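You operate a simulated robot arm through the tools that you are given. There is no shell and no other tool.

The job below is to be done with a simulated two-armed robot. You get a single attempt, and the scene is never put back.

TASK
Pick up the fill stand bottle with one hand, pass it to the other hand and put it on the top of the long steel bench. Set down upright: fill stand bottle.

It is judged by the outcome, as a careful person would: the job done as asked, and still so three seconds after it is handed in. It fails if anything else is knocked over, pushed out of place, dropped, spilled or broken.

THE ROBOT
Two 7-joint arms with two-finger parallel grippers on one trunk, on a base that moves. Base frame: it is fixed to the floor where the robot stands at the start and does not move with it; the origin is under the middle of the robot, x ahead of it, y to its left, z up. Readings come in m, degrees, newtons and seconds.
The left shoulder is at the start at [-0.082, 0.119, 0.851], the right one opposite. With the tool pointing down near the work surface each hand reaches from about 0.12 to 0.58 m from the robot's upright axis, wherever it stands, measured 20 degrees to its own side. Places, roughly: top of the long steel bench [0.4, -3.9, 0.8]. Payload 3.43 kg a hand.
The TCP of each hand is the grasp point between the finger pads, 0.03 m short of the fingertips. In the tool frame z runs along the fingers and y along their closing line. The gripper opens to 0.094 m. The fingers are 0.028 m wide and 0.01 m thick; the gripper's body (0.05 by 0.096 m) begins 0.055 m behind the TCP.
Orientation is that of the tool frame in the base frame, as a unit quaternion [w, x, y, z]. With the fingers straight down and closing along the base's y, the tool's x points along the base's -x, its y along +y and its z along -z.

THE INTERFACE
- The arms move only by the tool apply_moves. It takes "left_series", "right_series" or both (then of equal length, played together; a hand with none holds still); each is a list that holds one entry, the list of rows, each a list of 6 numbers: the shift along the tool's x, y, z in m, then the turn, a rotation vector about the tool's x, y, z in rad. In form: [[[x, y, z, wx, wy, wz], ...]]. A call has 1 to 20 rows; each row shifts and turns the commanded pose from where the row before left it, along the tool's axes as they then stand. "left_fingers" and "right_fingers" are, for a hand that has rows, the closure, from 0 (fully open) to 1 (shut), set as the call begins (left out, the last holds). Rows are played at 5 a second. More than 0.05 m and 8.6 degrees between two rows, or a gripper value outside its range, and nothing of the call is played. Where a pose cannot be reached the arm comes as near as it can. A force on the tool above 40 N (or 10 N above the force at the start of the call, whichever is more), or a blocked arm, ends the call early, and 0.2 s more pass. The fingers move at their own pace (about 0.153 m/s each) and stop on an object; they squeeze with about 37 N. The grip force told is the motor's: it shows also when the fingers shut on nothing. Time passes only in rows, and 0.2 s behind the last, so rows that do not move let the fingers close. The reply holds the time, the measured pose of the TCP, the force on the tool along the base axes, the opening and the grip force, in the units named above and with some noise, with the torque about the TCP (base axes, N m) and any sound that the robot's microphone picked up, and new pictures: "show" is both (left out), scene, wrist or none (wrist: the cameras of the hands that moved).
- Cameras (640 x 400 px; columns grow to the right, rows downward): "scene" is now at [0.0373, 0.0319, 1.5683]; the picture's right is [0.29, -0.96, 0.00], its down [-0.73, -0.22, -0.64] and it looks along [0.62, 0.19, -0.77] (base axes); focal length 285 px, centre (320, 200). "left" rides on the left gripper at [0.076, -0.014, -0.102] in its tool frame; the picture's right is [0.18, 0.98, 0.00], its down [-0.75, 0.14, -0.64] and it looks along [-0.63, 0.12, 0.77] (tool axes); focal length 243 px, centre (320, 200). "right" rides on the right gripper at [0.076, 0.014, -0.103] in its tool frame; the picture's right is [-0.18, 0.98, 0.00], its down [-0.75, -0.14, -0.64] and it looks along [-0.63, -0.12, 0.77] (tool axes); focal length 243 px, centre (320, 200). There is no depth. A picture from a camera that has moved, and an enlarged one, comes with that camera's place and axes in the base frame and with its lens. The place of the scene camera against the robot may be out by one fixed shift of up to 0.018 m in any direction.
- move_column(by): moves the trunk up (or, below 0, down) by that many m; the arms and the scene camera ride with it, the base frame stays. It gives what a move gives, with no picture.
- steer(legs): drives the robot by 1 to 6 legs, each [ahead, left, turn to the left] in m, m and degrees, along the robot's own axes; the way and the turn of a leg run together, so that a leg with both is an arc; at most 1.5 m and 180 degrees a leg. The arms and the cameras ride along, it lands a little off, and it stops where it bumps. It gives what a move gives, and a new picture of the scene camera.
- head_to(pan, tilt): turns the head with the scene camera to pan (to the left, within 143 degrees either way) and tilt (down, from -29 to 69), counted from straight ahead of the robot (the tilt from the chest, where the trunk bows). It gives what a move gives, and a new picture of the scene camera.
- close_up(camera, box): a new picture of the part [left, top, right, bottom] of that camera's present view, enlarged. No time passes.
- close_job(): hands the job in; it is judged then, once.

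Nothing tells you exact positions but the pictures and the camera data. Unless the task says otherwise, let go and move clear before handing in.

The tools are called after ">>>" as a command line: name --argument value ..., lists and objects as JSON in quotes. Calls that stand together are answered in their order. apply_moves: Moves the arms, as the interface text tells. Its arguments: {"type":"object","properties":{"left_series":{"type":"array","items":{"type":"array","items":{"type":"array","items":{"type":"number"}}}},"left_fingers":{"type":"number"},"right_series":{"type":"array","items":{"type":"array","items":{"type":"array","items":{"type":"number"}}}},"right_fingers":{"type":"number"},"show":{"type":"string","enum":["both","scene","wrist","none"]}},"required":[]} The other tools are called the same way: move_column (by) moves the trunk up or down; steer (legs) drives the base; head_to (pan, tilt) turns the head that bears the scene camera; close_up (camera, box) takes an enlarged picture of a part of a camera's view; close_job () hands the job in.

At the start:

```text
clock: 0.0
left_tcp_pos: [0.3224, 0.2832, 1.1478]
left_ee_rot: [-0.001, 0.0, 1.0, 0.0]
left_force: [-0.2, -0.4, -0.5]
left_ft_torque: [0.03, 0.0, -0.01]
left_grip_width: 0.0942
left_finger_force: 0.1
right_tcp_pos: [0.297, -0.0013, 1.1243]
right_ee_rot: [0.001, -0.001, 1.0, 0.0]
right_force: [0.0, 0.3, -0.5]
right_ft_torque: [-0.01, -0.04, 0.0]
right_grip_width: 0.094
right_finger_force: 0.1
trunk travel left (down, up): [-0.275, 0.06]
robot x, y, heading: [0.0013, 0.001, -0.1]
head pan, tilt (commanded): [17.0, 49.9]
```

scene: 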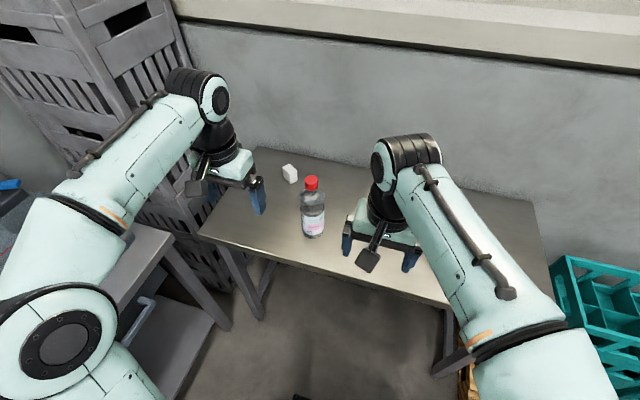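
right: 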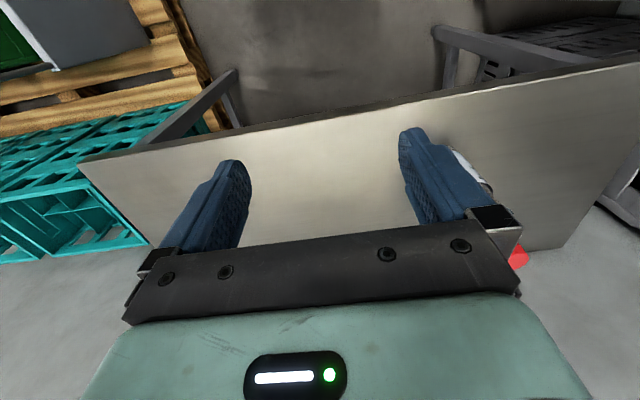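
left: 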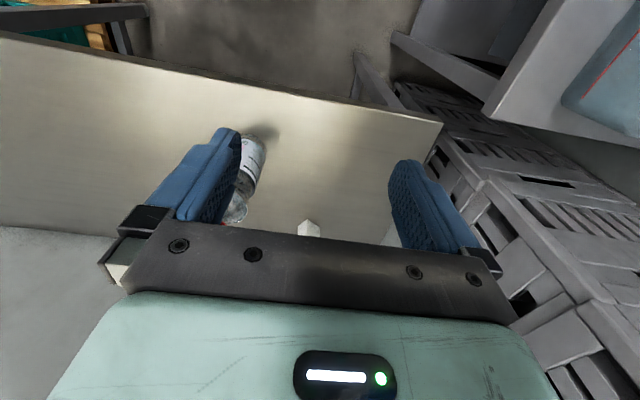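

The bottle with the red cap stands on a small steel table just ahead of me, between the two hands, with a small white block behind it. I'll enlarge the views to place it more exactly before moving.

>>> close_up --camera "scene" --box '[240, 140, 400, 260]'

>>> close_up --camera "left" --box '[180, 100, 340, 260]'

```text
3.33 times, centred on (320, 200) of scene
camera zoom: at [0.0373, 0.0319, 1.5683], right [0.29, -0.96, 0.0], down [-0.73, -0.22, -0.64], along [0.62, 0.19, -0.77], focal length 949 px, centre (320, 200)
```

zoom: 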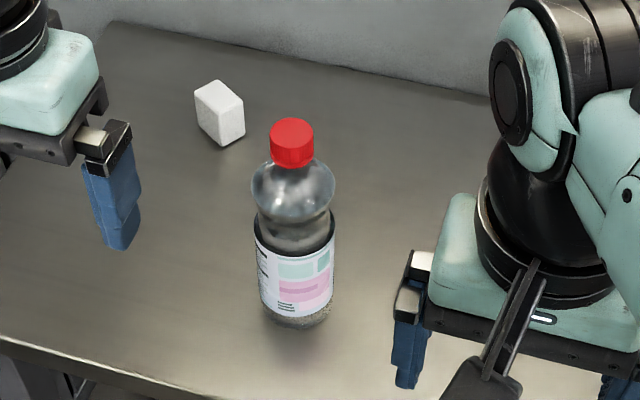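

```text
2.50 times, centred on (260, 180) of left
camera zoom: at [0.245, 0.2702, 1.2499], right [-0.18, 0.98, 0.0], down [0.75, 0.14, 0.64], along [0.63, 0.12, -0.77], focal length 606 px, centre (470, 250)
```

zoom: 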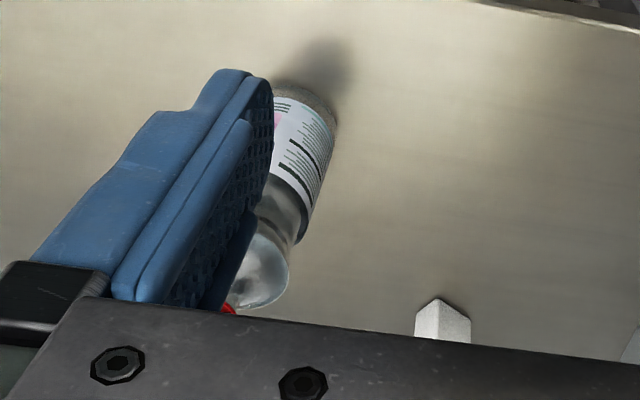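

The bottle looks to stand near x 0.47, y 0.18 on a table top near z 0.83, about 0.24 m tall and 0.07 m wide. Before touching it, I'll turn the head to the right to see the way to the long steel bench.

>>> head_to --pan -80 --tilt 20

```text
clock: 1.7
left_tcp_pos: [0.3215, 0.2834, 1.1483]
left_ee_rot: [0.0, 0.0, 1.0, -0.001]
left_force: [-0.2, -1.3, 0.1]
left_ft_torque: [0.03, 0.0, -0.02]
left_grip_width: 0.0943
left_finger_force: 0.1
right_tcp_pos: [0.2984, -0.0002, 1.124]
right_ee_rot: [0.001, -0.001, 1.0, 0.0]
right_force: [0.1, 1.0, -0.1]
right_ft_torque: [0.06, 0.01, 0.01]
right_grip_width: 0.0939
right_finger_force: 0.0
trunk travel left (down, up): [-0.275, 0.06]
robot x, y, heading: [0.0003, 0.0012, 0.1]
head pan, tilt (commanded): [-80.0, 20.0]
camera scene: at [-0.0202, -0.0823, 1.6138], right [-0.98, -0.17, 0.0], down [-0.06, 0.34, -0.94], along [0.16, -0.93, -0.34], focal length 285 px, centre (320, 200)
```

scene: 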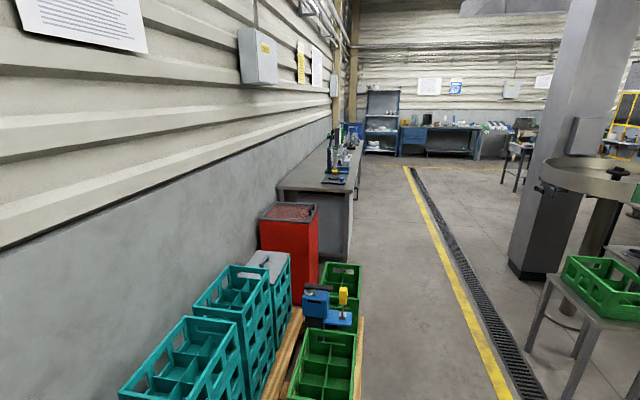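

The long bench runs along the same wall to my right, past crates and a red bin. I'll enlarge it to see what stands on its top.

>>> close_up --camera "scene" --box '[260, 100, 420, 200]'

>>> head_to --pan -60 --tilt 45

>>> head_to --pan -125 --tilt 35

```text
4.00 times, centred on (340, 150) of scene
camera zoom: at [-0.0202, -0.0823, 1.6138], right [-0.98, -0.17, 0.0], down [-0.06, 0.34, -0.94], along [0.16, -0.93, -0.34], focal length 1139 px, centre (240, 400)
```

zoom: 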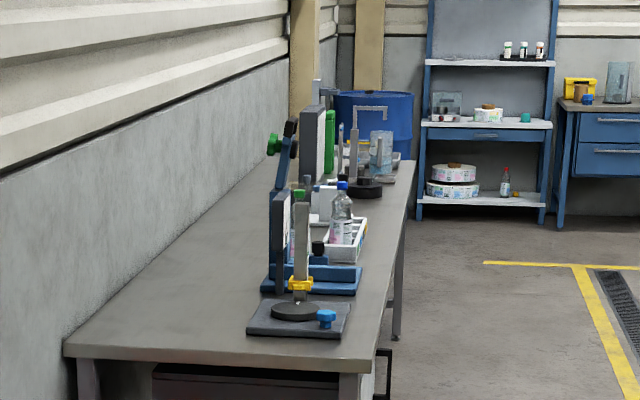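

```text
clock: 2.6
left_tcp_pos: [0.3224, 0.2836, 1.149]
left_ee_rot: [0.0, 0.0, 1.0, -0.001]
left_force: [-0.5, -0.4, 0.4]
left_ft_torque: [-0.03, 0.01, -0.02]
left_grip_width: 0.094
left_finger_force: 0.1
right_tcp_pos: [0.2978, -0.0007, 1.1249]
right_ee_rot: [0.0, 0.001, 1.0, 0.0]
right_force: [0.4, -0.6, -0.6]
right_ft_torque: [0.0, 0.03, 0.0]
right_grip_width: 0.0941
right_finger_force: 0.0
trunk travel left (down, up): [-0.275, 0.06]
robot x, y, heading: [-0.0026, -0.0012, -0.0]
head pan, tilt (commanded): [-60.0, 45.0]
camera scene: at [0.0042, -0.0611, 1.5752], right [-0.87, -0.5, 0.0], down [-0.35, 0.61, -0.71], along [0.35, -0.61, -0.71], focal length 285 px, centre (320, 200)
```

scene: 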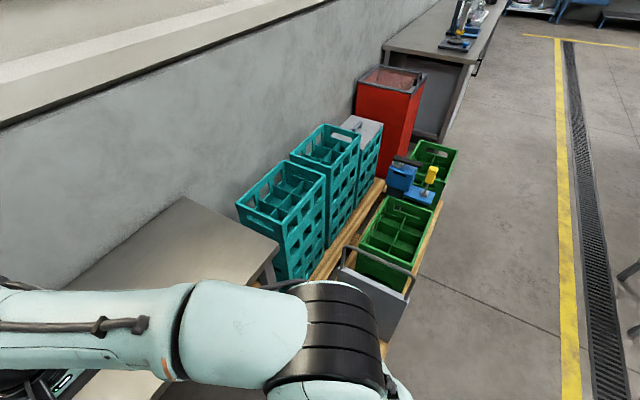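

```text
clock: 4.0
left_tcp_pos: [0.3226, 0.2839, 1.148]
left_ee_rot: [0.0, 0.0, 1.0, 0.0]
left_force: [0.6, -1.2, -0.6]
left_ft_torque: [0.01, 0.02, 0.01]
left_grip_width: 0.0944
left_finger_force: 0.2
right_tcp_pos: [0.2981, -0.0007, 1.1241]
right_ee_rot: [0.0, 0.0, 1.0, 0.0]
right_force: [0.1, 0.1, -0.2]
right_ft_torque: [-0.02, 0.01, 0.0]
right_grip_width: 0.0942
right_finger_force: 0.0
trunk travel left (down, up): [-0.275, 0.06]
robot x, y, heading: [-0.0029, -0.0007, -0.1]
head pan, tilt (commanded): [-125.0, 35.0]
camera scene: at [-0.0868, -0.0628, 1.5899], right [-0.82, 0.57, 0.0], down [0.33, 0.47, -0.82], along [-0.47, -0.67, -0.57], focal length 285 px, centre (320, 200)
```

scene: 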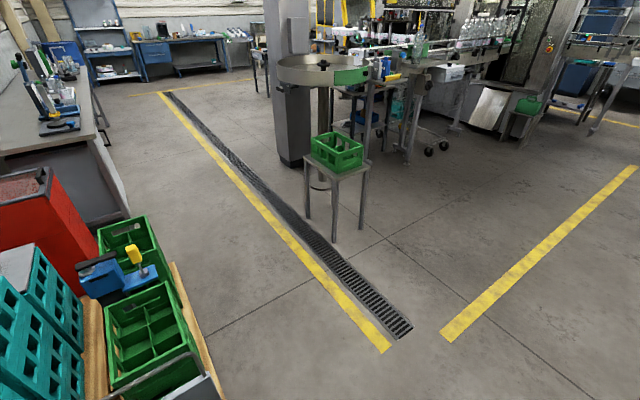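

The bench top spans about x 0.11 to 0.84 and starts near y -2.6, with fixtures and trays on it and free spots between them. Now I'll turn the head back to the bottle and slide both hands to the right, so the left hand is lined up behind the bottle and its camera sees it fully.

>>> head_to --pan 17 --tilt 50

>>> apply_moves --left_series '[[[0, -0.025, 0, 0, 0, 0], [0, -0.025, 0, 0, 0, 0], [0, -0.025, 0, 0, 0, 0], [0, -0.025, 0, 0, 0, 0]]]' --right_series '[[[0, -0.03, 0, 0, 0, 0], [0, -0.03, 0, 0, 0, 0], [0, -0.03, 0, 0, 0, 0], [0, -0.03, 0, 0, 0, 0]]]'

```text
clock: 6.2
left_tcp_pos: [0.3229, 0.284, 1.1487]
left_ee_rot: [-0.001, 0.0, 1.0, -0.001]
left_force: [0.1, -0.4, -0.2]
left_ft_torque: [-0.03, -0.05, 0.01]
left_grip_width: 0.0938
left_finger_force: 0.1
right_tcp_pos: [0.2966, -0.0012, 1.1244]
right_ee_rot: [0.001, 0.0, 1.0, 0.0]
right_force: [-0.1, -0.5, 0.2]
right_ft_torque: [0.02, 0.02, 0.0]
right_grip_width: 0.0939
right_finger_force: 0.1
trunk travel left (down, up): [-0.275, 0.06]
robot x, y, heading: [-0.0011, 0.0038, 0.1]
head pan, tilt (commanded): [17.0, 50.0]
camera scene: at [0.0372, 0.0319, 1.5682], right [0.29, -0.96, 0.0], down [-0.73, -0.22, -0.64], along [0.61, 0.19, -0.77], focal length 285 px, centre (320, 200)
```

scene: 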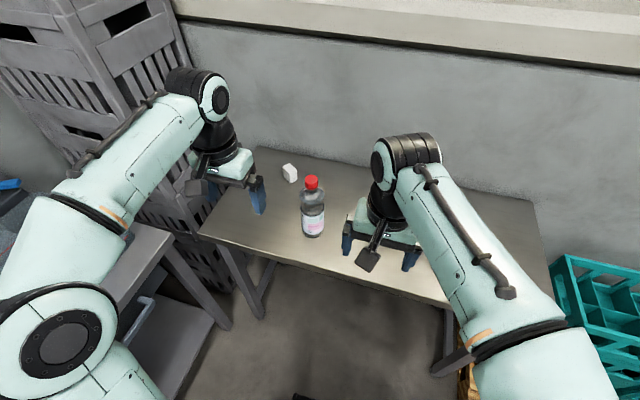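

```text
clock: 7.2
left_tcp_pos: [0.3213, 0.1845, 1.1469]
left_ee_rot: [0.0, -0.001, 1.0, 0.0]
left_force: [0.7, -0.4, -0.3]
left_ft_torque: [-0.02, 0.0, -0.01]
left_grip_width: 0.0939
left_finger_force: 0.1
right_tcp_pos: [0.2994, -0.1206, 1.1228]
right_ee_rot: [-0.001, 0.001, 1.0, 0.001]
right_force: [-0.3, -0.2, -0.1]
right_ft_torque: [0.01, -0.01, 0.0]
right_grip_width: 0.094
right_finger_force: 0.1
trunk travel left (down, up): [-0.275, 0.06]
robot x, y, heading: [-0.0037, 0.0007, -0.0]
head pan, tilt (commanded): [17.0, 50.0]
camera scene: at [0.0374, 0.0306, 1.5682], right [0.29, -0.96, 0.0], down [-0.73, -0.22, -0.64], along [0.61, 0.19, -0.77], focal length 285 px, centre (320, 200)
camera right: at [0.2244, -0.1057, 1.2244], right [0.18, 0.98, 0.0], down [0.75, -0.14, 0.64], along [0.63, -0.12, -0.77], focal length 243 px, centre (320, 200)
camera left: at [0.2439, 0.1693, 1.2483], right [-0.18, 0.98, 0.0], down [0.75, 0.14, 0.64], along [0.63, 0.12, -0.77], focal length 243 px, centre (320, 200)
```

scene: 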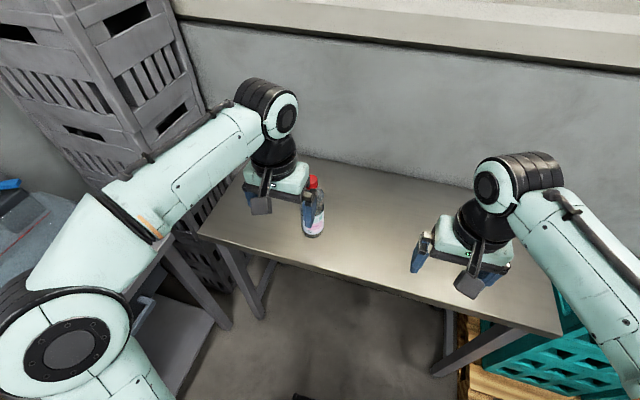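
right: 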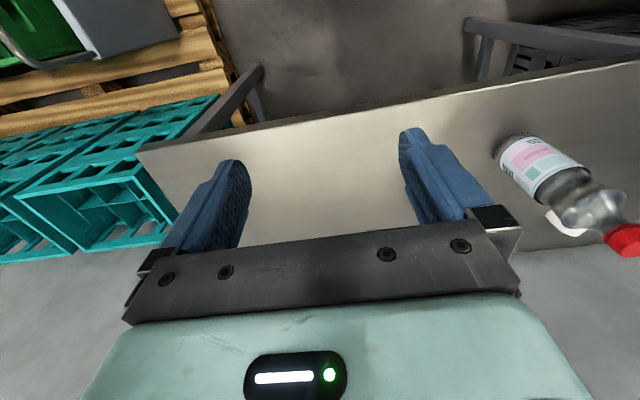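
left: 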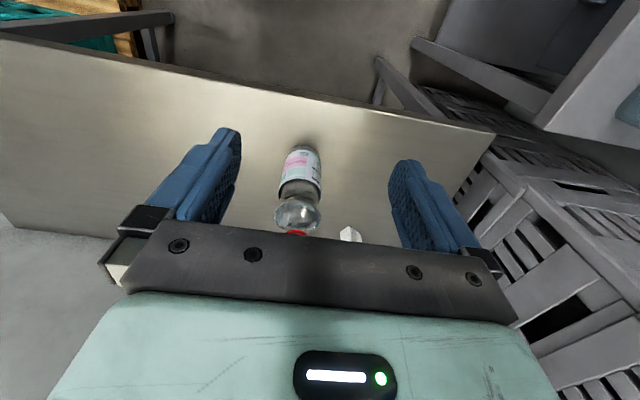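

Now the bottle is seen by all three cameras. I'll enlarge each view to triangulate it.

>>> close_up --camera "left" --box '[250, 130, 370, 250]'

>>> close_up --camera "right" --box '[480, 120, 640, 260]'

>>> close_up --camera "scene" --box '[240, 140, 400, 260]'

```text
3.33 times, centred on (310, 190) of left
camera zoom: at [0.2439, 0.1693, 1.2483], right [-0.18, 0.98, 0.0], down [0.75, 0.14, 0.64], along [0.63, 0.12, -0.77], focal length 809 px, centre (353, 233)
```

zoom: 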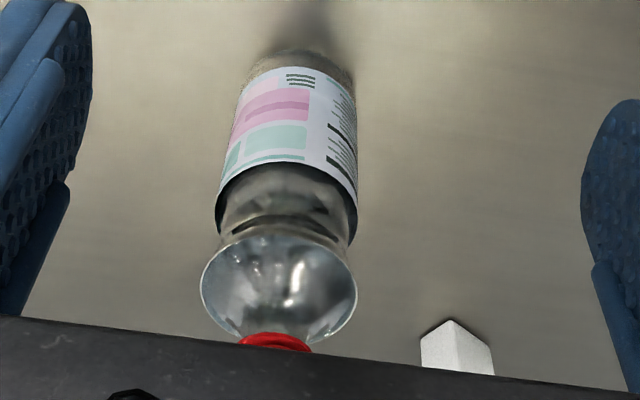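

```text
2.86 times, centred on (560, 190) of right
camera zoom: at [0.2244, -0.1057, 1.2244], right [0.18, 0.98, 0.0], down [0.75, -0.14, 0.64], along [0.63, -0.12, -0.77], focal length 693 px, centre (-366, 229)
```

zoom: 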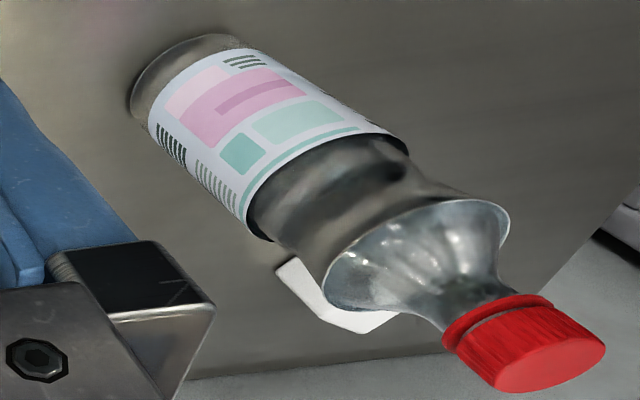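

```text
3.33 times, centred on (320, 200) of scene
camera zoom: at [0.0374, 0.0306, 1.5682], right [0.29, -0.96, 0.0], down [-0.73, -0.22, -0.64], along [0.61, 0.19, -0.77], focal length 949 px, centre (320, 200)
```

zoom: 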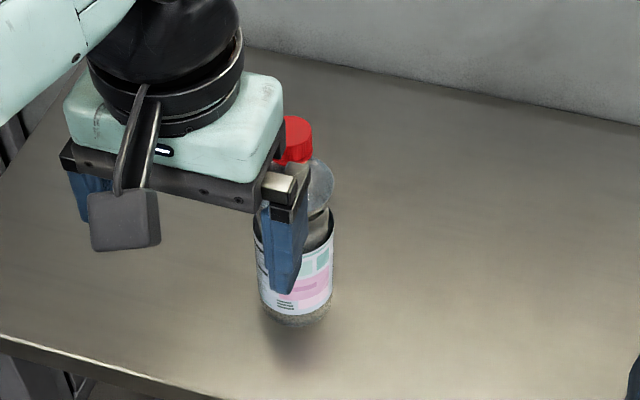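

Triangulating from the two wrist cameras puts the bottle at about (0.476, 0.183), its base at z 0.858 and its cap top near z 1.07, with a cap 0.03 m wide. I'll raise the left hand slightly and carry it forward over the cap, then check with the right camera.

>>> apply_moves --left_series '[[[0, 0, -0.035, 0, 0, 0], [-0.038, 0, 0, 0, 0, 0], [-0.038, 0, 0, 0, 0, 0], [-0.038, 0, 0, 0, 0, 0], [-0.038, -0.002, 0, 0, 0, 0], [0, 0, 0, 0, 0, 0]]]' --left_fingers 0 --right_series '[[[0, 0, 0, 0, 0, 0], [0, 0, 0, 0, 0, 0], [0, 0, 0, 0, 0, 0], [0, 0, 0, 0, 0, 0], [0, 0, 0, 0, 0, 0], [0, 0, 0, 0, 0, 0]]]'

```text
clock: 8.6
left_tcp_pos: [0.42, 0.183, 1.182]
left_ee_rot: [0.001, 0.001, 1.0, 0.0]
left_force: [-0.1, 0.3, -0.2]
left_ft_torque: [0.01, 0.01, -0.01]
left_grip_width: 0.094
left_finger_force: 0.1
left hand out of reach, approached as far as the arm can: row 4, 5
right_tcp_pos: [0.3004, -0.1194, 1.124]
right_ee_rot: [0.001, -0.001, 1.0, -0.001]
right_force: [0.3, -0.4, 0.3]
right_ft_torque: [0.01, -0.02, 0.02]
right_grip_width: 0.094
right_finger_force: 0.0
trunk travel left (down, up): [-0.275, 0.06]
robot x, y, heading: [0.0027, 0.0007, 0.2]
head pan, tilt (commanded): [17.0, 50.0]
camera scene: at [0.0376, 0.0318, 1.5682], right [0.29, -0.96, 0.0], down [-0.73, -0.22, -0.64], along [0.61, 0.19, -0.77], focal length 285 px, centre (320, 200)
camera right: at [0.2246, -0.1044, 1.2245], right [0.18, 0.98, 0.0], down [0.75, -0.14, 0.64], along [0.63, -0.12, -0.77], focal length 243 px, centre (320, 200)
camera left: at [0.3414, 0.1699, 1.283], right [-0.18, 0.98, 0.0], down [0.75, 0.14, 0.64], along [0.63, 0.12, -0.77], focal length 243 px, centre (320, 200)
```

scene: 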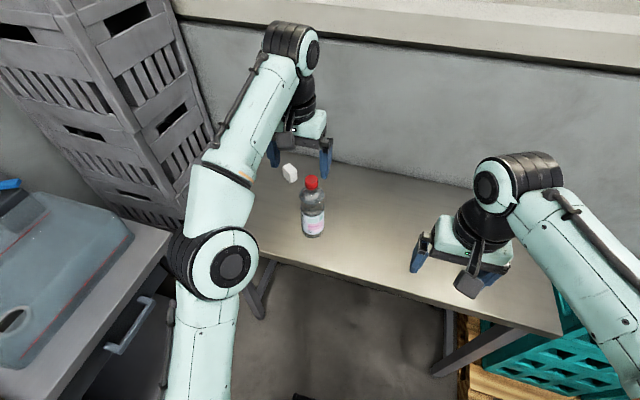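
right: 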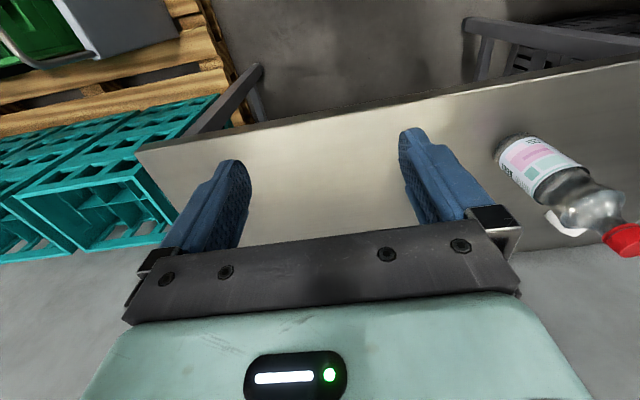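
left: 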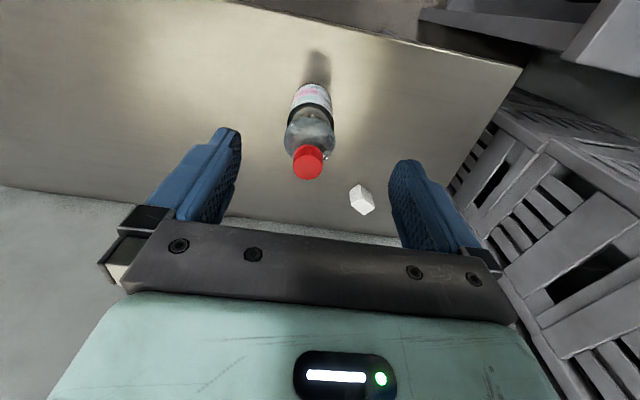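

The left hand stopped short at x 0.42 because it is at the limit of its reach at this height. I'll measure the cap again from here and raise the trunk to gain reach.

>>> close_up --camera "left" --box '[250, 60, 390, 220]'

>>> move_column --by 0.055

```text
2.50 times, centred on (320, 140) of left
camera zoom: at [0.3414, 0.1699, 1.283], right [-0.18, 0.98, 0.0], down [0.75, 0.14, 0.64], along [0.63, 0.12, -0.77], focal length 606 px, centre (320, 350)
```

zoom: 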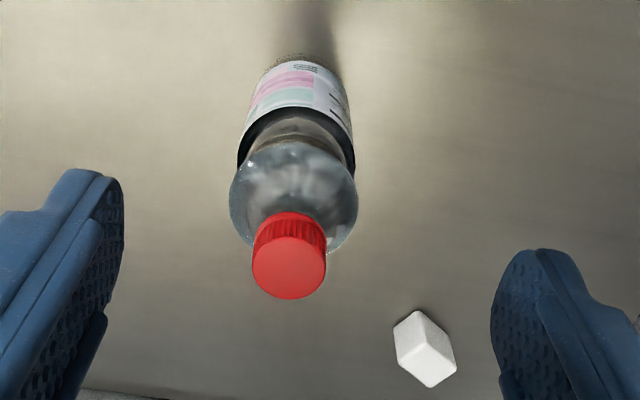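

```text
clock: 9.6
left_tcp_pos: [0.4176, 0.1827, 1.2386]
left_ee_rot: [0.0, 0.0, 1.0, 0.0]
left_force: [-0.7, 0.5, -0.4]
left_ft_torque: [-0.01, -0.04, 0.01]
left_grip_width: 0.0942
left_finger_force: 0.0
right_tcp_pos: [0.296, -0.1195, 1.1791]
right_ee_rot: [0.001, -0.001, 1.0, 0.0]
right_force: [-0.7, -0.1, 0.4]
right_ft_torque: [0.0, -0.06, 0.02]
right_grip_width: 0.0941
right_finger_force: 0.0
trunk travel left (down, up): [-0.33, 0.005]
robot x, y, heading: [0.0008, 0.0005, -0.2]
head pan, tilt (commanded): [17.0, 50.0]
```

The cap top is at about (0.478, 0.182, 1.066), and the views agree to a few millimetres. I'll lower the left hand to z 1.13, still clear above the cap, and see where it ends up.

>>> apply_moves --left_series '[[[0, 0, 0.036, 0, 0, 0], [0, 0, 0.036, 0, 0, 0], [0, 0, 0.036, 0, 0, 0], [0, 0, 0, 0, 0, 0]]]' --show "both"

```text
clock: 10.6
left_tcp_pos: [0.4167, 0.1821, 1.1302]
left_ee_rot: [-0.001, 0.0, 1.0, 0.0]
left_force: [0.3, 0.0, 0.6]
left_ft_torque: [0.03, -0.01, -0.01]
left_grip_width: 0.0942
left_finger_force: 0.0
right_tcp_pos: [0.2976, -0.121, 1.1794]
right_ee_rot: [0.001, 0.0, 1.0, 0.0]
right_force: [0.4, -0.5, -0.6]
right_ft_torque: [-0.03, -0.02, 0.02]
right_grip_width: 0.094
right_finger_force: 0.1
trunk travel left (down, up): [-0.33, 0.005]
robot x, y, heading: [0.0005, 0.0014, -0.0]
head pan, tilt (commanded): [17.0, 50.0]
camera scene: at [0.0366, 0.0318, 1.6272], right [0.29, -0.96, 0.0], down [-0.73, -0.22, -0.64], along [0.61, 0.19, -0.77], focal length 285 px, centre (320, 200)
camera left: at [0.3392, 0.1683, 1.2323], right [-0.18, 0.98, 0.0], down [0.75, 0.14, 0.64], along [0.63, 0.12, -0.77], focal length 243 px, centre (320, 200)
```

scene: 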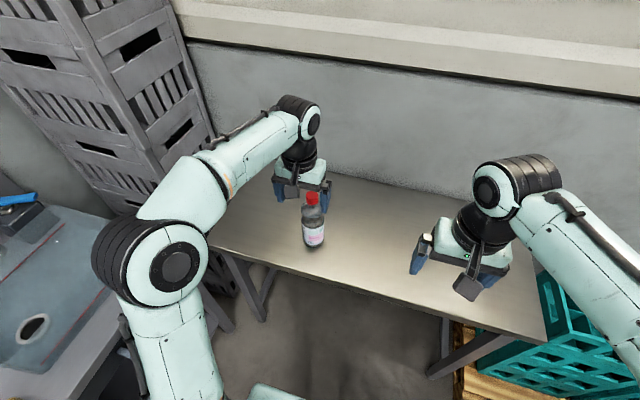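
left: 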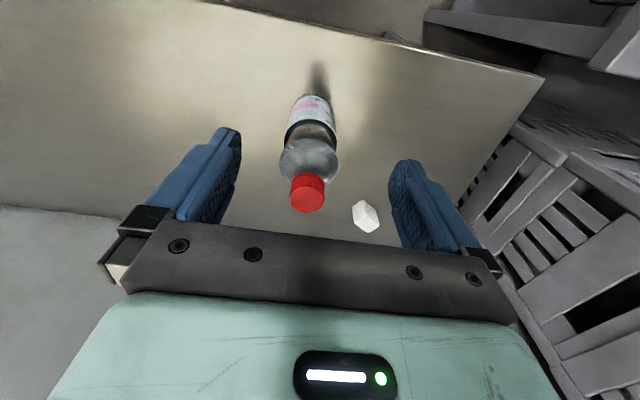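

The hand kept x 0.417 as it came down, so I'll move it forward 0.061 m to sit over the cap.

>>> apply_moves --left_series '[[[-0.03, 0, 0, 0, 0, 0], [-0.031, 0, 0, 0, 0, 0], [0, 0, 0, 0, 0, 0]]]' --right_series '[[[0, 0, 0, 0, 0, 0], [0, 0, 0, 0, 0, 0], [0, 0, 0, 0, 0, 0]]]'

```text
clock: 11.4
left_tcp_pos: [0.4782, 0.1821, 1.1325]
left_ee_rot: [0.001, 0.0, 1.0, 0.0]
left_force: [0.2, -0.6, 0.1]
left_ft_torque: [0.03, -0.03, 0.02]
left_grip_width: 0.0939
left_finger_force: 0.1
right_tcp_pos: [0.2973, -0.12, 1.1782]
right_ee_rot: [0.001, 0.0, 1.0, 0.0]
right_force: [0.2, 0.7, 0.9]
right_ft_torque: [0.0, -0.01, 0.01]
right_grip_width: 0.0942
right_finger_force: 0.0
trunk travel left (down, up): [-0.33, 0.005]
robot x, y, heading: [-0.0017, -0.0002, 0.2]
head pan, tilt (commanded): [17.0, 50.0]
camera scene: at [0.0356, 0.0321, 1.6271], right [0.29, -0.96, 0.0], down [-0.73, -0.22, -0.64], along [0.62, 0.19, -0.77], focal length 285 px, centre (320, 200)
camera right: at [0.2213, -0.1045, 1.2801], right [0.18, 0.98, 0.0], down [0.75, -0.14, 0.64], along [0.63, -0.12, -0.77], focal length 243 px, centre (320, 200)
camera left: at [0.4008, 0.1685, 1.2331], right [-0.18, 0.98, 0.0], down [0.75, 0.14, 0.64], along [0.63, 0.12, -0.77], focal length 243 px, centre (320, 200)
```

scene: 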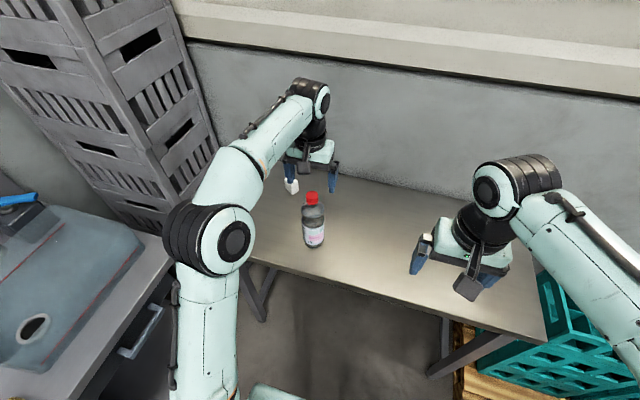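
right: 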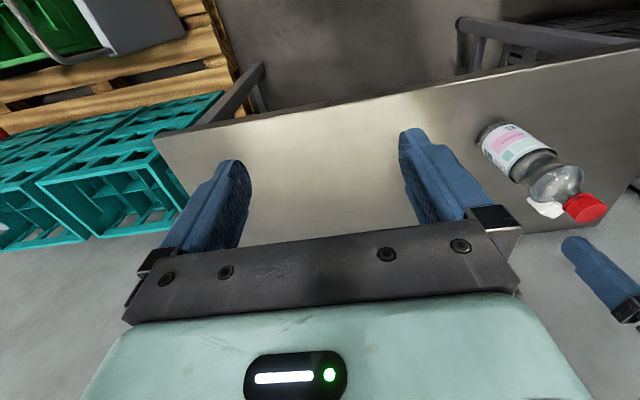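
left: 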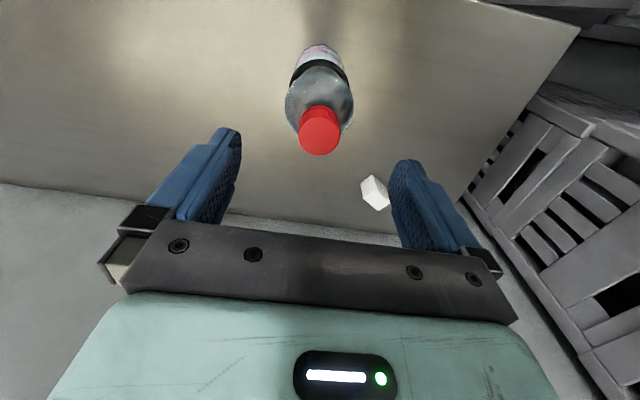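

The left TCP is at (0.478, 0.182, 1.133) and the cap shows exactly where a cap 0.066 m below the TCP should. One enlarged look to confirm before going down.

>>> close_up --camera "left" --box '[240, 60, 400, 220]'

>>> close_up --camera "right" --box '[460, 100, 640, 340]'

```text
2.50 times, centred on (320, 140) of left
camera zoom: at [0.4008, 0.1685, 1.2331], right [-0.18, 0.98, 0.0], down [0.75, 0.14, 0.64], along [0.63, 0.12, -0.77], focal length 606 px, centre (320, 350)
```

zoom: 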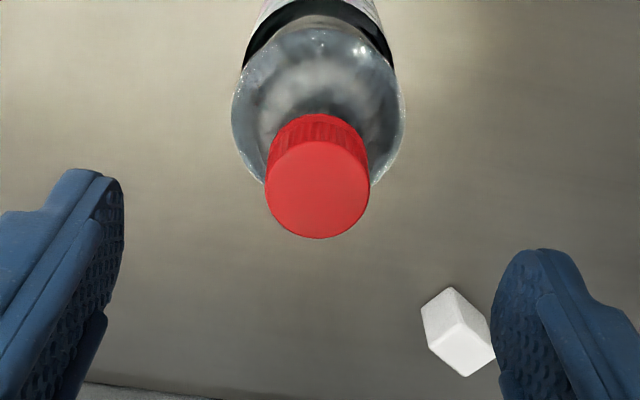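

```text
1.67 times, centred on (550, 220) of right
camera zoom: at [0.2213, -0.1045, 1.2801], right [0.18, 0.98, 0.0], down [0.75, -0.14, 0.64], along [0.63, -0.12, -0.77], focal length 404 px, centre (-63, 167)
```

zoom: 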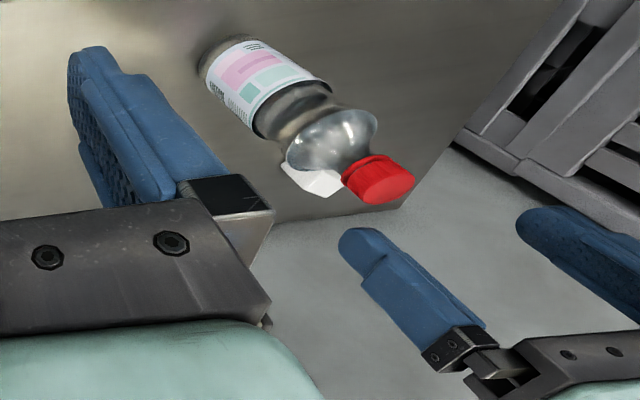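

The cap is centred between the fingers to within about a millimetre. I'll lower the left hand 0.063 m so the lower parts of the pads straddle the cap.

>>> apply_moves --left_series '[[[0, 0, 0.016, 0, 0, 0], [0, 0, 0.016, 0, 0, 0], [0, 0, 0.016, 0, 0, 0], [0, 0, 0.015, 0, 0, 0], [0, 0, 0, 0, 0, 0]]]' --left_fingers 0 --right_series '[[[0, 0, 0, 0, 0, 0], [0, 0, 0, 0, 0, 0], [0, 0, 0, 0, 0, 0], [0, 0, 0, 0, 0, 0], [0, 0, 0, 0, 0, 0]]]'

```text
clock: 12.6
left_tcp_pos: [0.4803, 0.1826, 1.0672]
left_ee_rot: [0.0, -0.001, 1.0, 0.0]
left_force: [0.0, -0.8, 0.7]
left_ft_torque: [0.04, 0.04, 0.01]
left_grip_width: 0.0939
left_finger_force: 0.2
right_tcp_pos: [0.2964, -0.1203, 1.1796]
right_ee_rot: [0.001, -0.001, 1.0, -0.001]
right_force: [0.1, -0.5, 0.1]
right_ft_torque: [0.05, 0.01, 0.01]
right_grip_width: 0.0939
right_finger_force: 0.1
trunk travel left (down, up): [-0.33, 0.005]
robot x, y, heading: [-0.0019, -0.0023, 0.0]
head pan, tilt (commanded): [17.0, 50.0]
camera scene: at [0.0364, 0.0319, 1.6271], right [0.29, -0.96, 0.0], down [-0.73, -0.22, -0.64], along [0.61, 0.19, -0.77], focal length 285 px, centre (320, 200)
camera right: at [0.222, -0.1047, 1.2801], right [0.18, 0.98, 0.0], down [0.75, -0.14, 0.64], along [0.63, -0.12, -0.77], focal length 243 px, centre (320, 200)
camera left: at [0.4022, 0.1686, 1.1701], right [-0.18, 0.98, 0.0], down [0.75, 0.14, 0.64], along [0.63, 0.12, -0.77], focal length 243 px, centre (320, 200)
```

scene: 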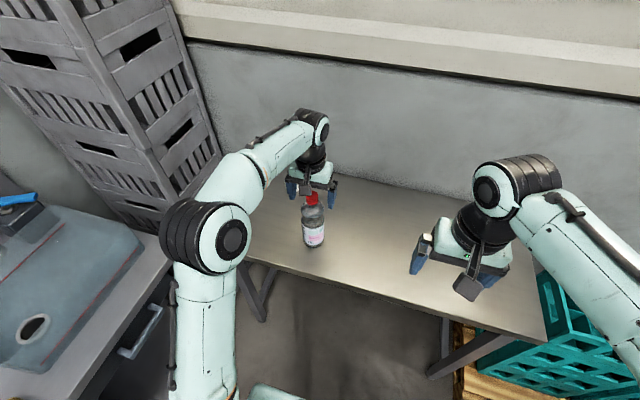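
right: 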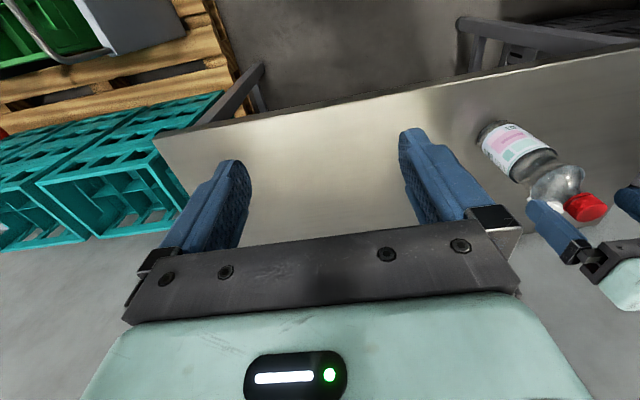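
left: 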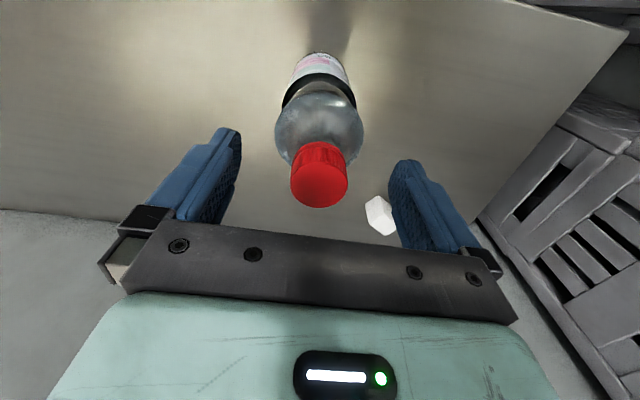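

>>> close_up --camera "right" --box '[500, 100, 640, 300]'

>>> close_up --camera "scene" --box '[270, 150, 370, 260]'

```text
2.00 times, centred on (570, 200) of right
camera zoom: at [0.222, -0.1047, 1.2801], right [0.18, 0.98, 0.0], down [0.75, -0.14, 0.64], along [0.63, -0.12, -0.77], focal length 485 px, centre (-180, 200)
```

zoom: 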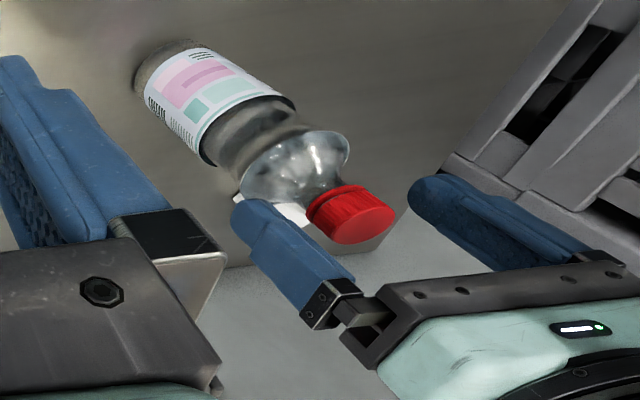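

```text
3.64 times, centred on (320, 205) of scene
camera zoom: at [0.0364, 0.0319, 1.6271], right [0.29, -0.96, 0.0], down [-0.73, -0.22, -0.64], along [0.61, 0.19, -0.77], focal length 1035 px, centre (320, 182)
```

zoom: 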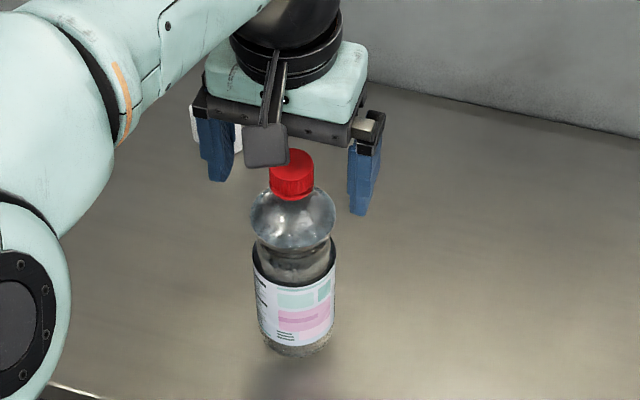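

The pads straddle the cap with the tips just at its lower rim. I'll lift 4 mm to stay off the flaring shoulder and close the left fingers on the cap.

>>> apply_moves --left_series '[[[0, 0, -0.004, 0, 0, 0], [0, 0, 0, 0, 0, 0], [0, 0, 0, 0, 0, 0], [0, 0, 0, 0, 0, 0], [0, 0, 0, 0, 0, 0]]]' --left_fingers 1 --show "both"

```text
clock: 13.8
left_tcp_pos: [0.4795, 0.1823, 1.0732]
left_ee_rot: [0.0, 0.0, 1.0, 0.001]
left_force: [0.0, -0.8, -2.7]
left_ft_torque: [0.05, -0.07, 0.0]
left_grip_width: 0.0291
left_finger_force: 37.8
right_tcp_pos: [0.2978, -0.1204, 1.1785]
right_ee_rot: [0.001, 0.0, 1.0, 0.0]
right_force: [-0.6, 0.1, -0.2]
right_ft_torque: [0.0, -0.02, 0.0]
right_grip_width: 0.0938
right_finger_force: 0.0
trunk travel left (down, up): [-0.33, 0.005]
robot x, y, heading: [-0.0006, 0.0004, -0.2]
head pan, tilt (commanded): [17.0, 50.0]
camera scene: at [0.0368, 0.0319, 1.6271], right [0.29, -0.96, 0.0], down [-0.73, -0.22, -0.64], along [0.61, 0.19, -0.77], focal length 285 px, centre (320, 200)
camera left: at [0.4021, 0.1685, 1.1749], right [-0.18, 0.98, 0.0], down [0.75, 0.14, 0.64], along [0.63, 0.12, -0.77], focal length 243 px, centre (320, 200)
```

scene: 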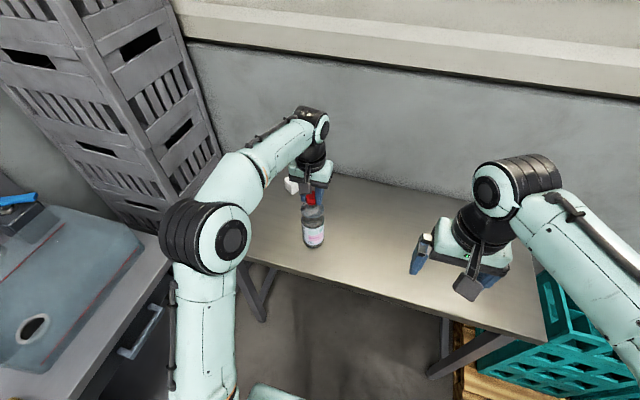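
left: 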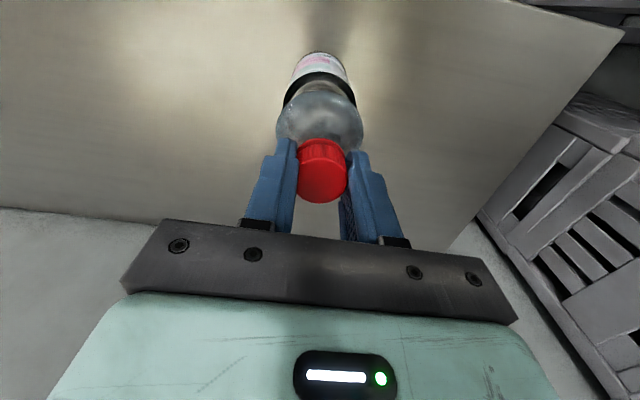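

The left fingers hold the 0.029 m cap with 38 N. I'll lift 4 cm slowly and check that the bottle comes along hanging straight.

>>> apply_moves --left_series '[[[0, 0, -0.01, 0, 0, 0], [0, 0, -0.015, 0, 0, 0], [0, 0, -0.015, 0, 0, 0], [0, 0, 0, 0, 0, 0], [0, 0, 0, 0, 0, 0]]]' --show "both"

```text
clock: 15.0
left_tcp_pos: [0.4793, 0.1822, 1.1127]
left_ee_rot: [0.0, 0.001, 1.0, 0.0]
left_force: [0.4, -0.4, 0.3]
left_ft_torque: [0.01, 0.01, 0.03]
left_grip_width: 0.0002
left_finger_force: 32.7
right_tcp_pos: [0.2978, -0.1203, 1.1794]
right_ee_rot: [0.0, 0.001, 1.0, 0.0]
right_force: [-0.1, 0.4, -0.6]
right_ft_torque: [0.0, -0.01, -0.03]
right_grip_width: 0.0936
right_finger_force: 0.0
trunk travel left (down, up): [-0.33, 0.005]
robot x, y, heading: [0.0009, -0.0029, 0.2]
head pan, tilt (commanded): [17.0, 50.0]
camera scene: at [0.0365, 0.0319, 1.6271], right [0.29, -0.96, 0.0], down [-0.73, -0.22, -0.64], along [0.61, 0.19, -0.77], focal length 285 px, centre (320, 200)
camera left: at [0.403, 0.1681, 1.2141], right [-0.18, 0.98, 0.0], down [0.75, 0.14, 0.64], along [0.63, 0.12, -0.77], focal length 243 px, centre (320, 200)
```

scene: 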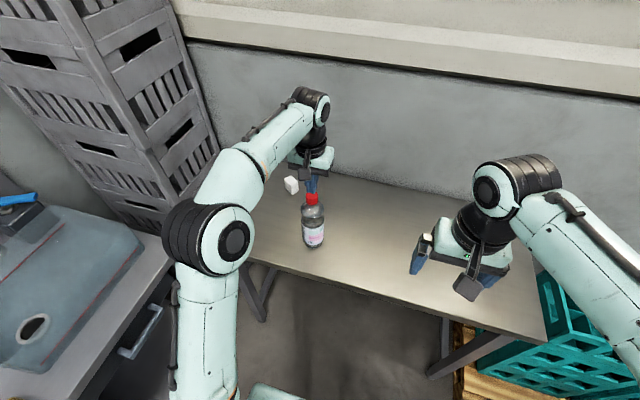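
left: 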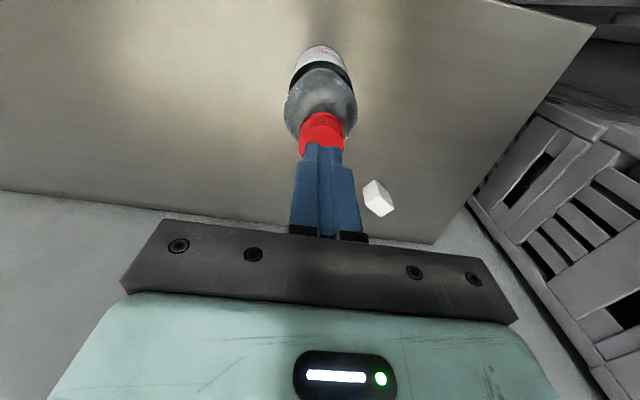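

The bottle slipped out of the fingers: it still stands upright where it was, and the left fingers shut on nothing above the cap. I'll open the left hand clear above and look closely at the bottle's shape before choosing a better grip.

>>> close_up --camera "scene" --box '[275, 160, 355, 260]'

>>> close_up --camera "left" --box '[260, 30, 380, 180]'

>>> close_up --camera "right" --box '[470, 110, 640, 250]'

```text
4.00 times, centred on (315, 210) of scene
camera zoom: at [0.0365, 0.0319, 1.6271], right [0.29, -0.96, 0.0], down [-0.73, -0.22, -0.64], along [0.61, 0.19, -0.77], focal length 1139 px, centre (340, 160)
```

zoom: 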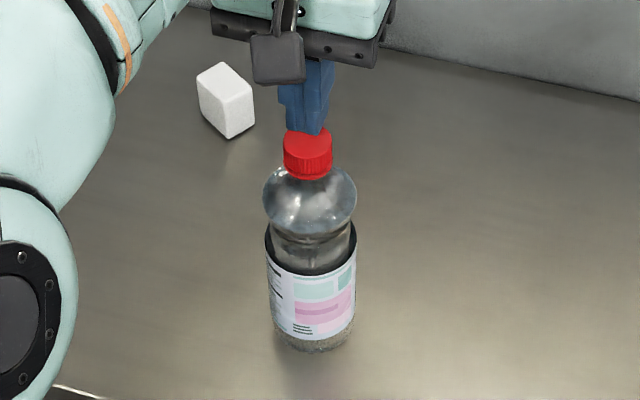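

```text
2.67 times, centred on (320, 105) of left
camera zoom: at [0.403, 0.1681, 1.2141], right [-0.18, 0.98, 0.0], down [0.75, 0.14, 0.64], along [0.63, 0.12, -0.77], focal length 647 px, centre (320, 453)
```

zoom: 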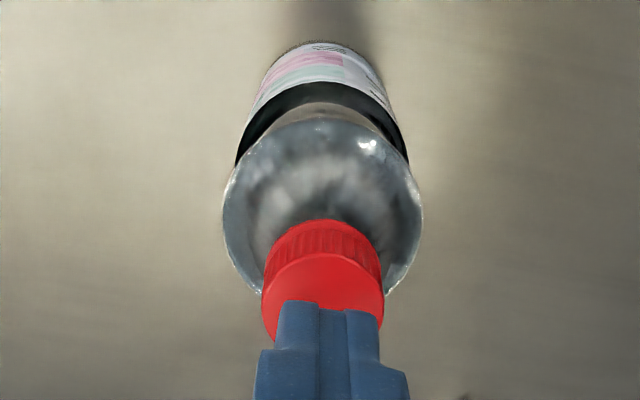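

```text
2.86 times, centred on (555, 180) of right
camera zoom: at [0.222, -0.1047, 1.2801], right [0.18, 0.98, 0.0], down [0.75, -0.14, 0.64], along [0.63, -0.12, -0.77], focal length 693 px, centre (-351, 257)
```

zoom: 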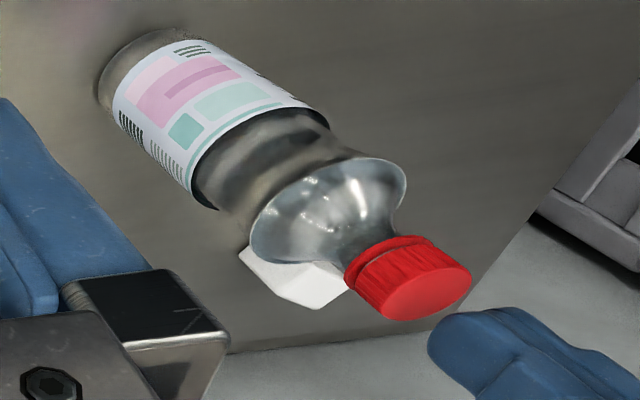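

The bottle is unmoved at (0.478, 0.182). The cap gives too little hold, but the shoulder bulge at about z 1.01 (0.065 m wide) can be gripped right at the TCP with the palm still just above the cap. I'll open the left hand and check alignment before lowering.

>>> apply_moves --left_series '[[[0, 0, -0.015, 0, 0, 0], [0, 0, 0, 0, 0, 0], [0, 0, 0, 0, 0, 0], [0, 0, 0, 0, 0, 0]]]' --left_fingers 0 --show "wrist"

>>> close_up --camera "left" --box '[240, 40, 400, 200]'

```text
clock: 16.0
left_tcp_pos: [0.4794, 0.1808, 1.1279]
left_ee_rot: [0.0, 0.0, 1.0, 0.0]
left_force: [0.2, -0.2, 0.1]
left_ft_torque: [-0.03, 0.0, 0.0]
left_grip_width: 0.094
left_finger_force: 0.0
right_tcp_pos: [0.2976, -0.1202, 1.1787]
right_ee_rot: [0.001, 0.0, 1.0, -0.001]
right_force: [-0.6, 0.5, -0.1]
right_ft_torque: [0.03, 0.01, -0.03]
right_grip_width: 0.0941
right_finger_force: 0.1
trunk travel left (down, up): [-0.33, 0.005]
robot x, y, heading: [0.0027, 0.0035, -0.0]
head pan, tilt (commanded): [17.0, 50.0]
camera left: at [0.4022, 0.1668, 1.2301], right [-0.18, 0.98, 0.0], down [0.75, 0.14, 0.64], along [0.63, 0.12, -0.77], focal length 243 px, centre (320, 200)
```

left: 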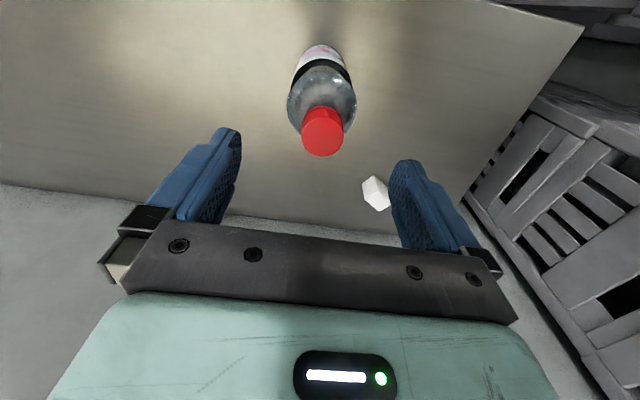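

```text
2.50 times, centred on (320, 120) of left
camera zoom: at [0.4022, 0.1668, 1.2301], right [-0.18, 0.98, 0.0], down [0.75, 0.14, 0.64], along [0.63, 0.12, -0.77], focal length 606 px, centre (320, 400)
```

zoom: 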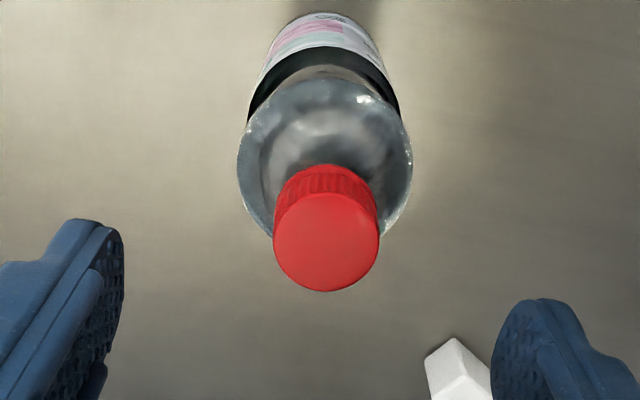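

The cap centre is within 2 mm of the hand's axis. I'll lower the left hand to TCP z 1.02, the pads straddling the bulge and the palm just above the cap.

>>> apply_moves --left_series '[[[0, 0.0015, 0.022, 0, 0, 0], [0, 0, 0.022, 0, 0, 0], [0, 0, 0.022, 0, 0, 0], [0, 0, 0.022, 0, 0, 0], [0, 0, 0.02, 0, 0, 0], [0, 0, 0, 0, 0, 0]]]' --left_fingers 0 --show "both"

>>> close_up --camera "scene" --box '[275, 160, 355, 260]'

>>> close_up --camera "right" --box '[470, 110, 640, 250]'

```text
clock: 17.4
left_tcp_pos: [0.4774, 0.1862, 1.0182]
left_ee_rot: [0.0, 0.001, 1.0, 0.0]
left_force: [-0.2, 1.0, 0.3]
left_ft_torque: [0.0, -0.01, 0.01]
left_grip_width: 0.0938
left_finger_force: 0.0
right_tcp_pos: [0.2971, -0.1204, 1.1783]
right_ee_rot: [0.0, 0.0, 1.0, 0.0]
right_force: [0.4, -0.2, 0.6]
right_ft_torque: [0.01, 0.02, 0.0]
right_grip_width: 0.094
right_finger_force: 0.1
trunk travel left (down, up): [-0.33, 0.005]
robot x, y, heading: [0.0023, -0.0008, -0.4]
head pan, tilt (commanded): [17.0, 50.0]
camera scene: at [0.0364, 0.0319, 1.6271], right [0.29, -0.96, 0.0], down [-0.73, -0.22, -0.64], along [0.61, 0.19, -0.77], focal length 285 px, centre (320, 200)
camera left: at [0.3999, 0.1722, 1.12], right [-0.18, 0.98, 0.0], down [0.75, 0.14, 0.64], along [0.63, 0.12, -0.77], focal length 243 px, centre (320, 200)
```

scene: 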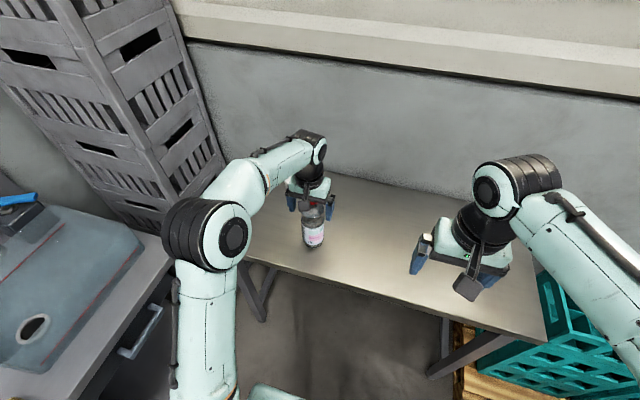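
left: 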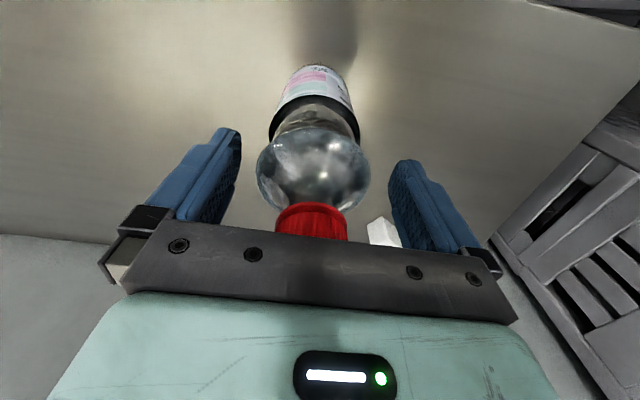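

```text
4.00 times, centred on (315, 210) of scene
camera zoom: at [0.0364, 0.0319, 1.6271], right [0.29, -0.96, 0.0], down [-0.73, -0.22, -0.64], along [0.61, 0.19, -0.77], focal length 1139 px, centre (340, 160)
```

zoom: 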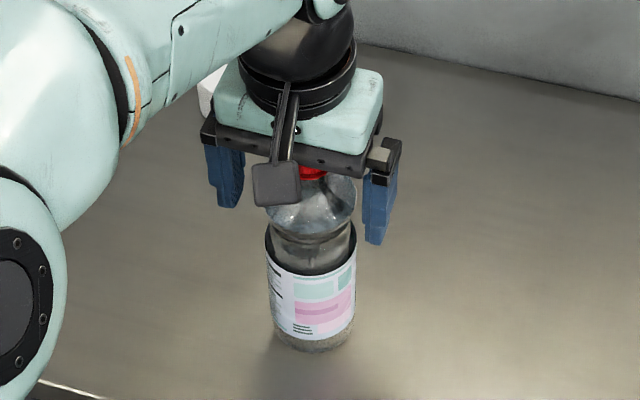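

```text
2.86 times, centred on (555, 180) of right
camera zoom: at [0.222, -0.1047, 1.2801], right [0.18, 0.98, 0.0], down [0.75, -0.14, 0.64], along [0.63, -0.12, -0.77], focal length 693 px, centre (-351, 257)
```

zoom: 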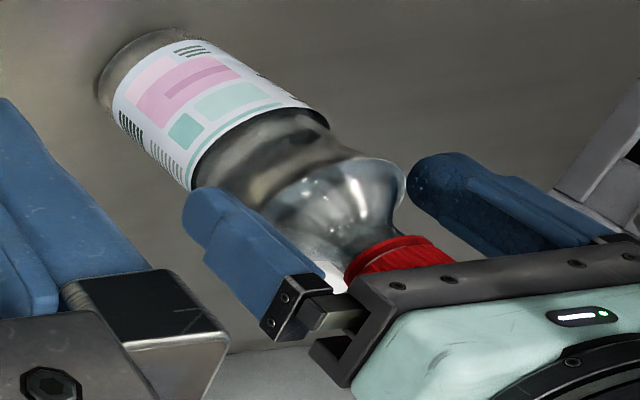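

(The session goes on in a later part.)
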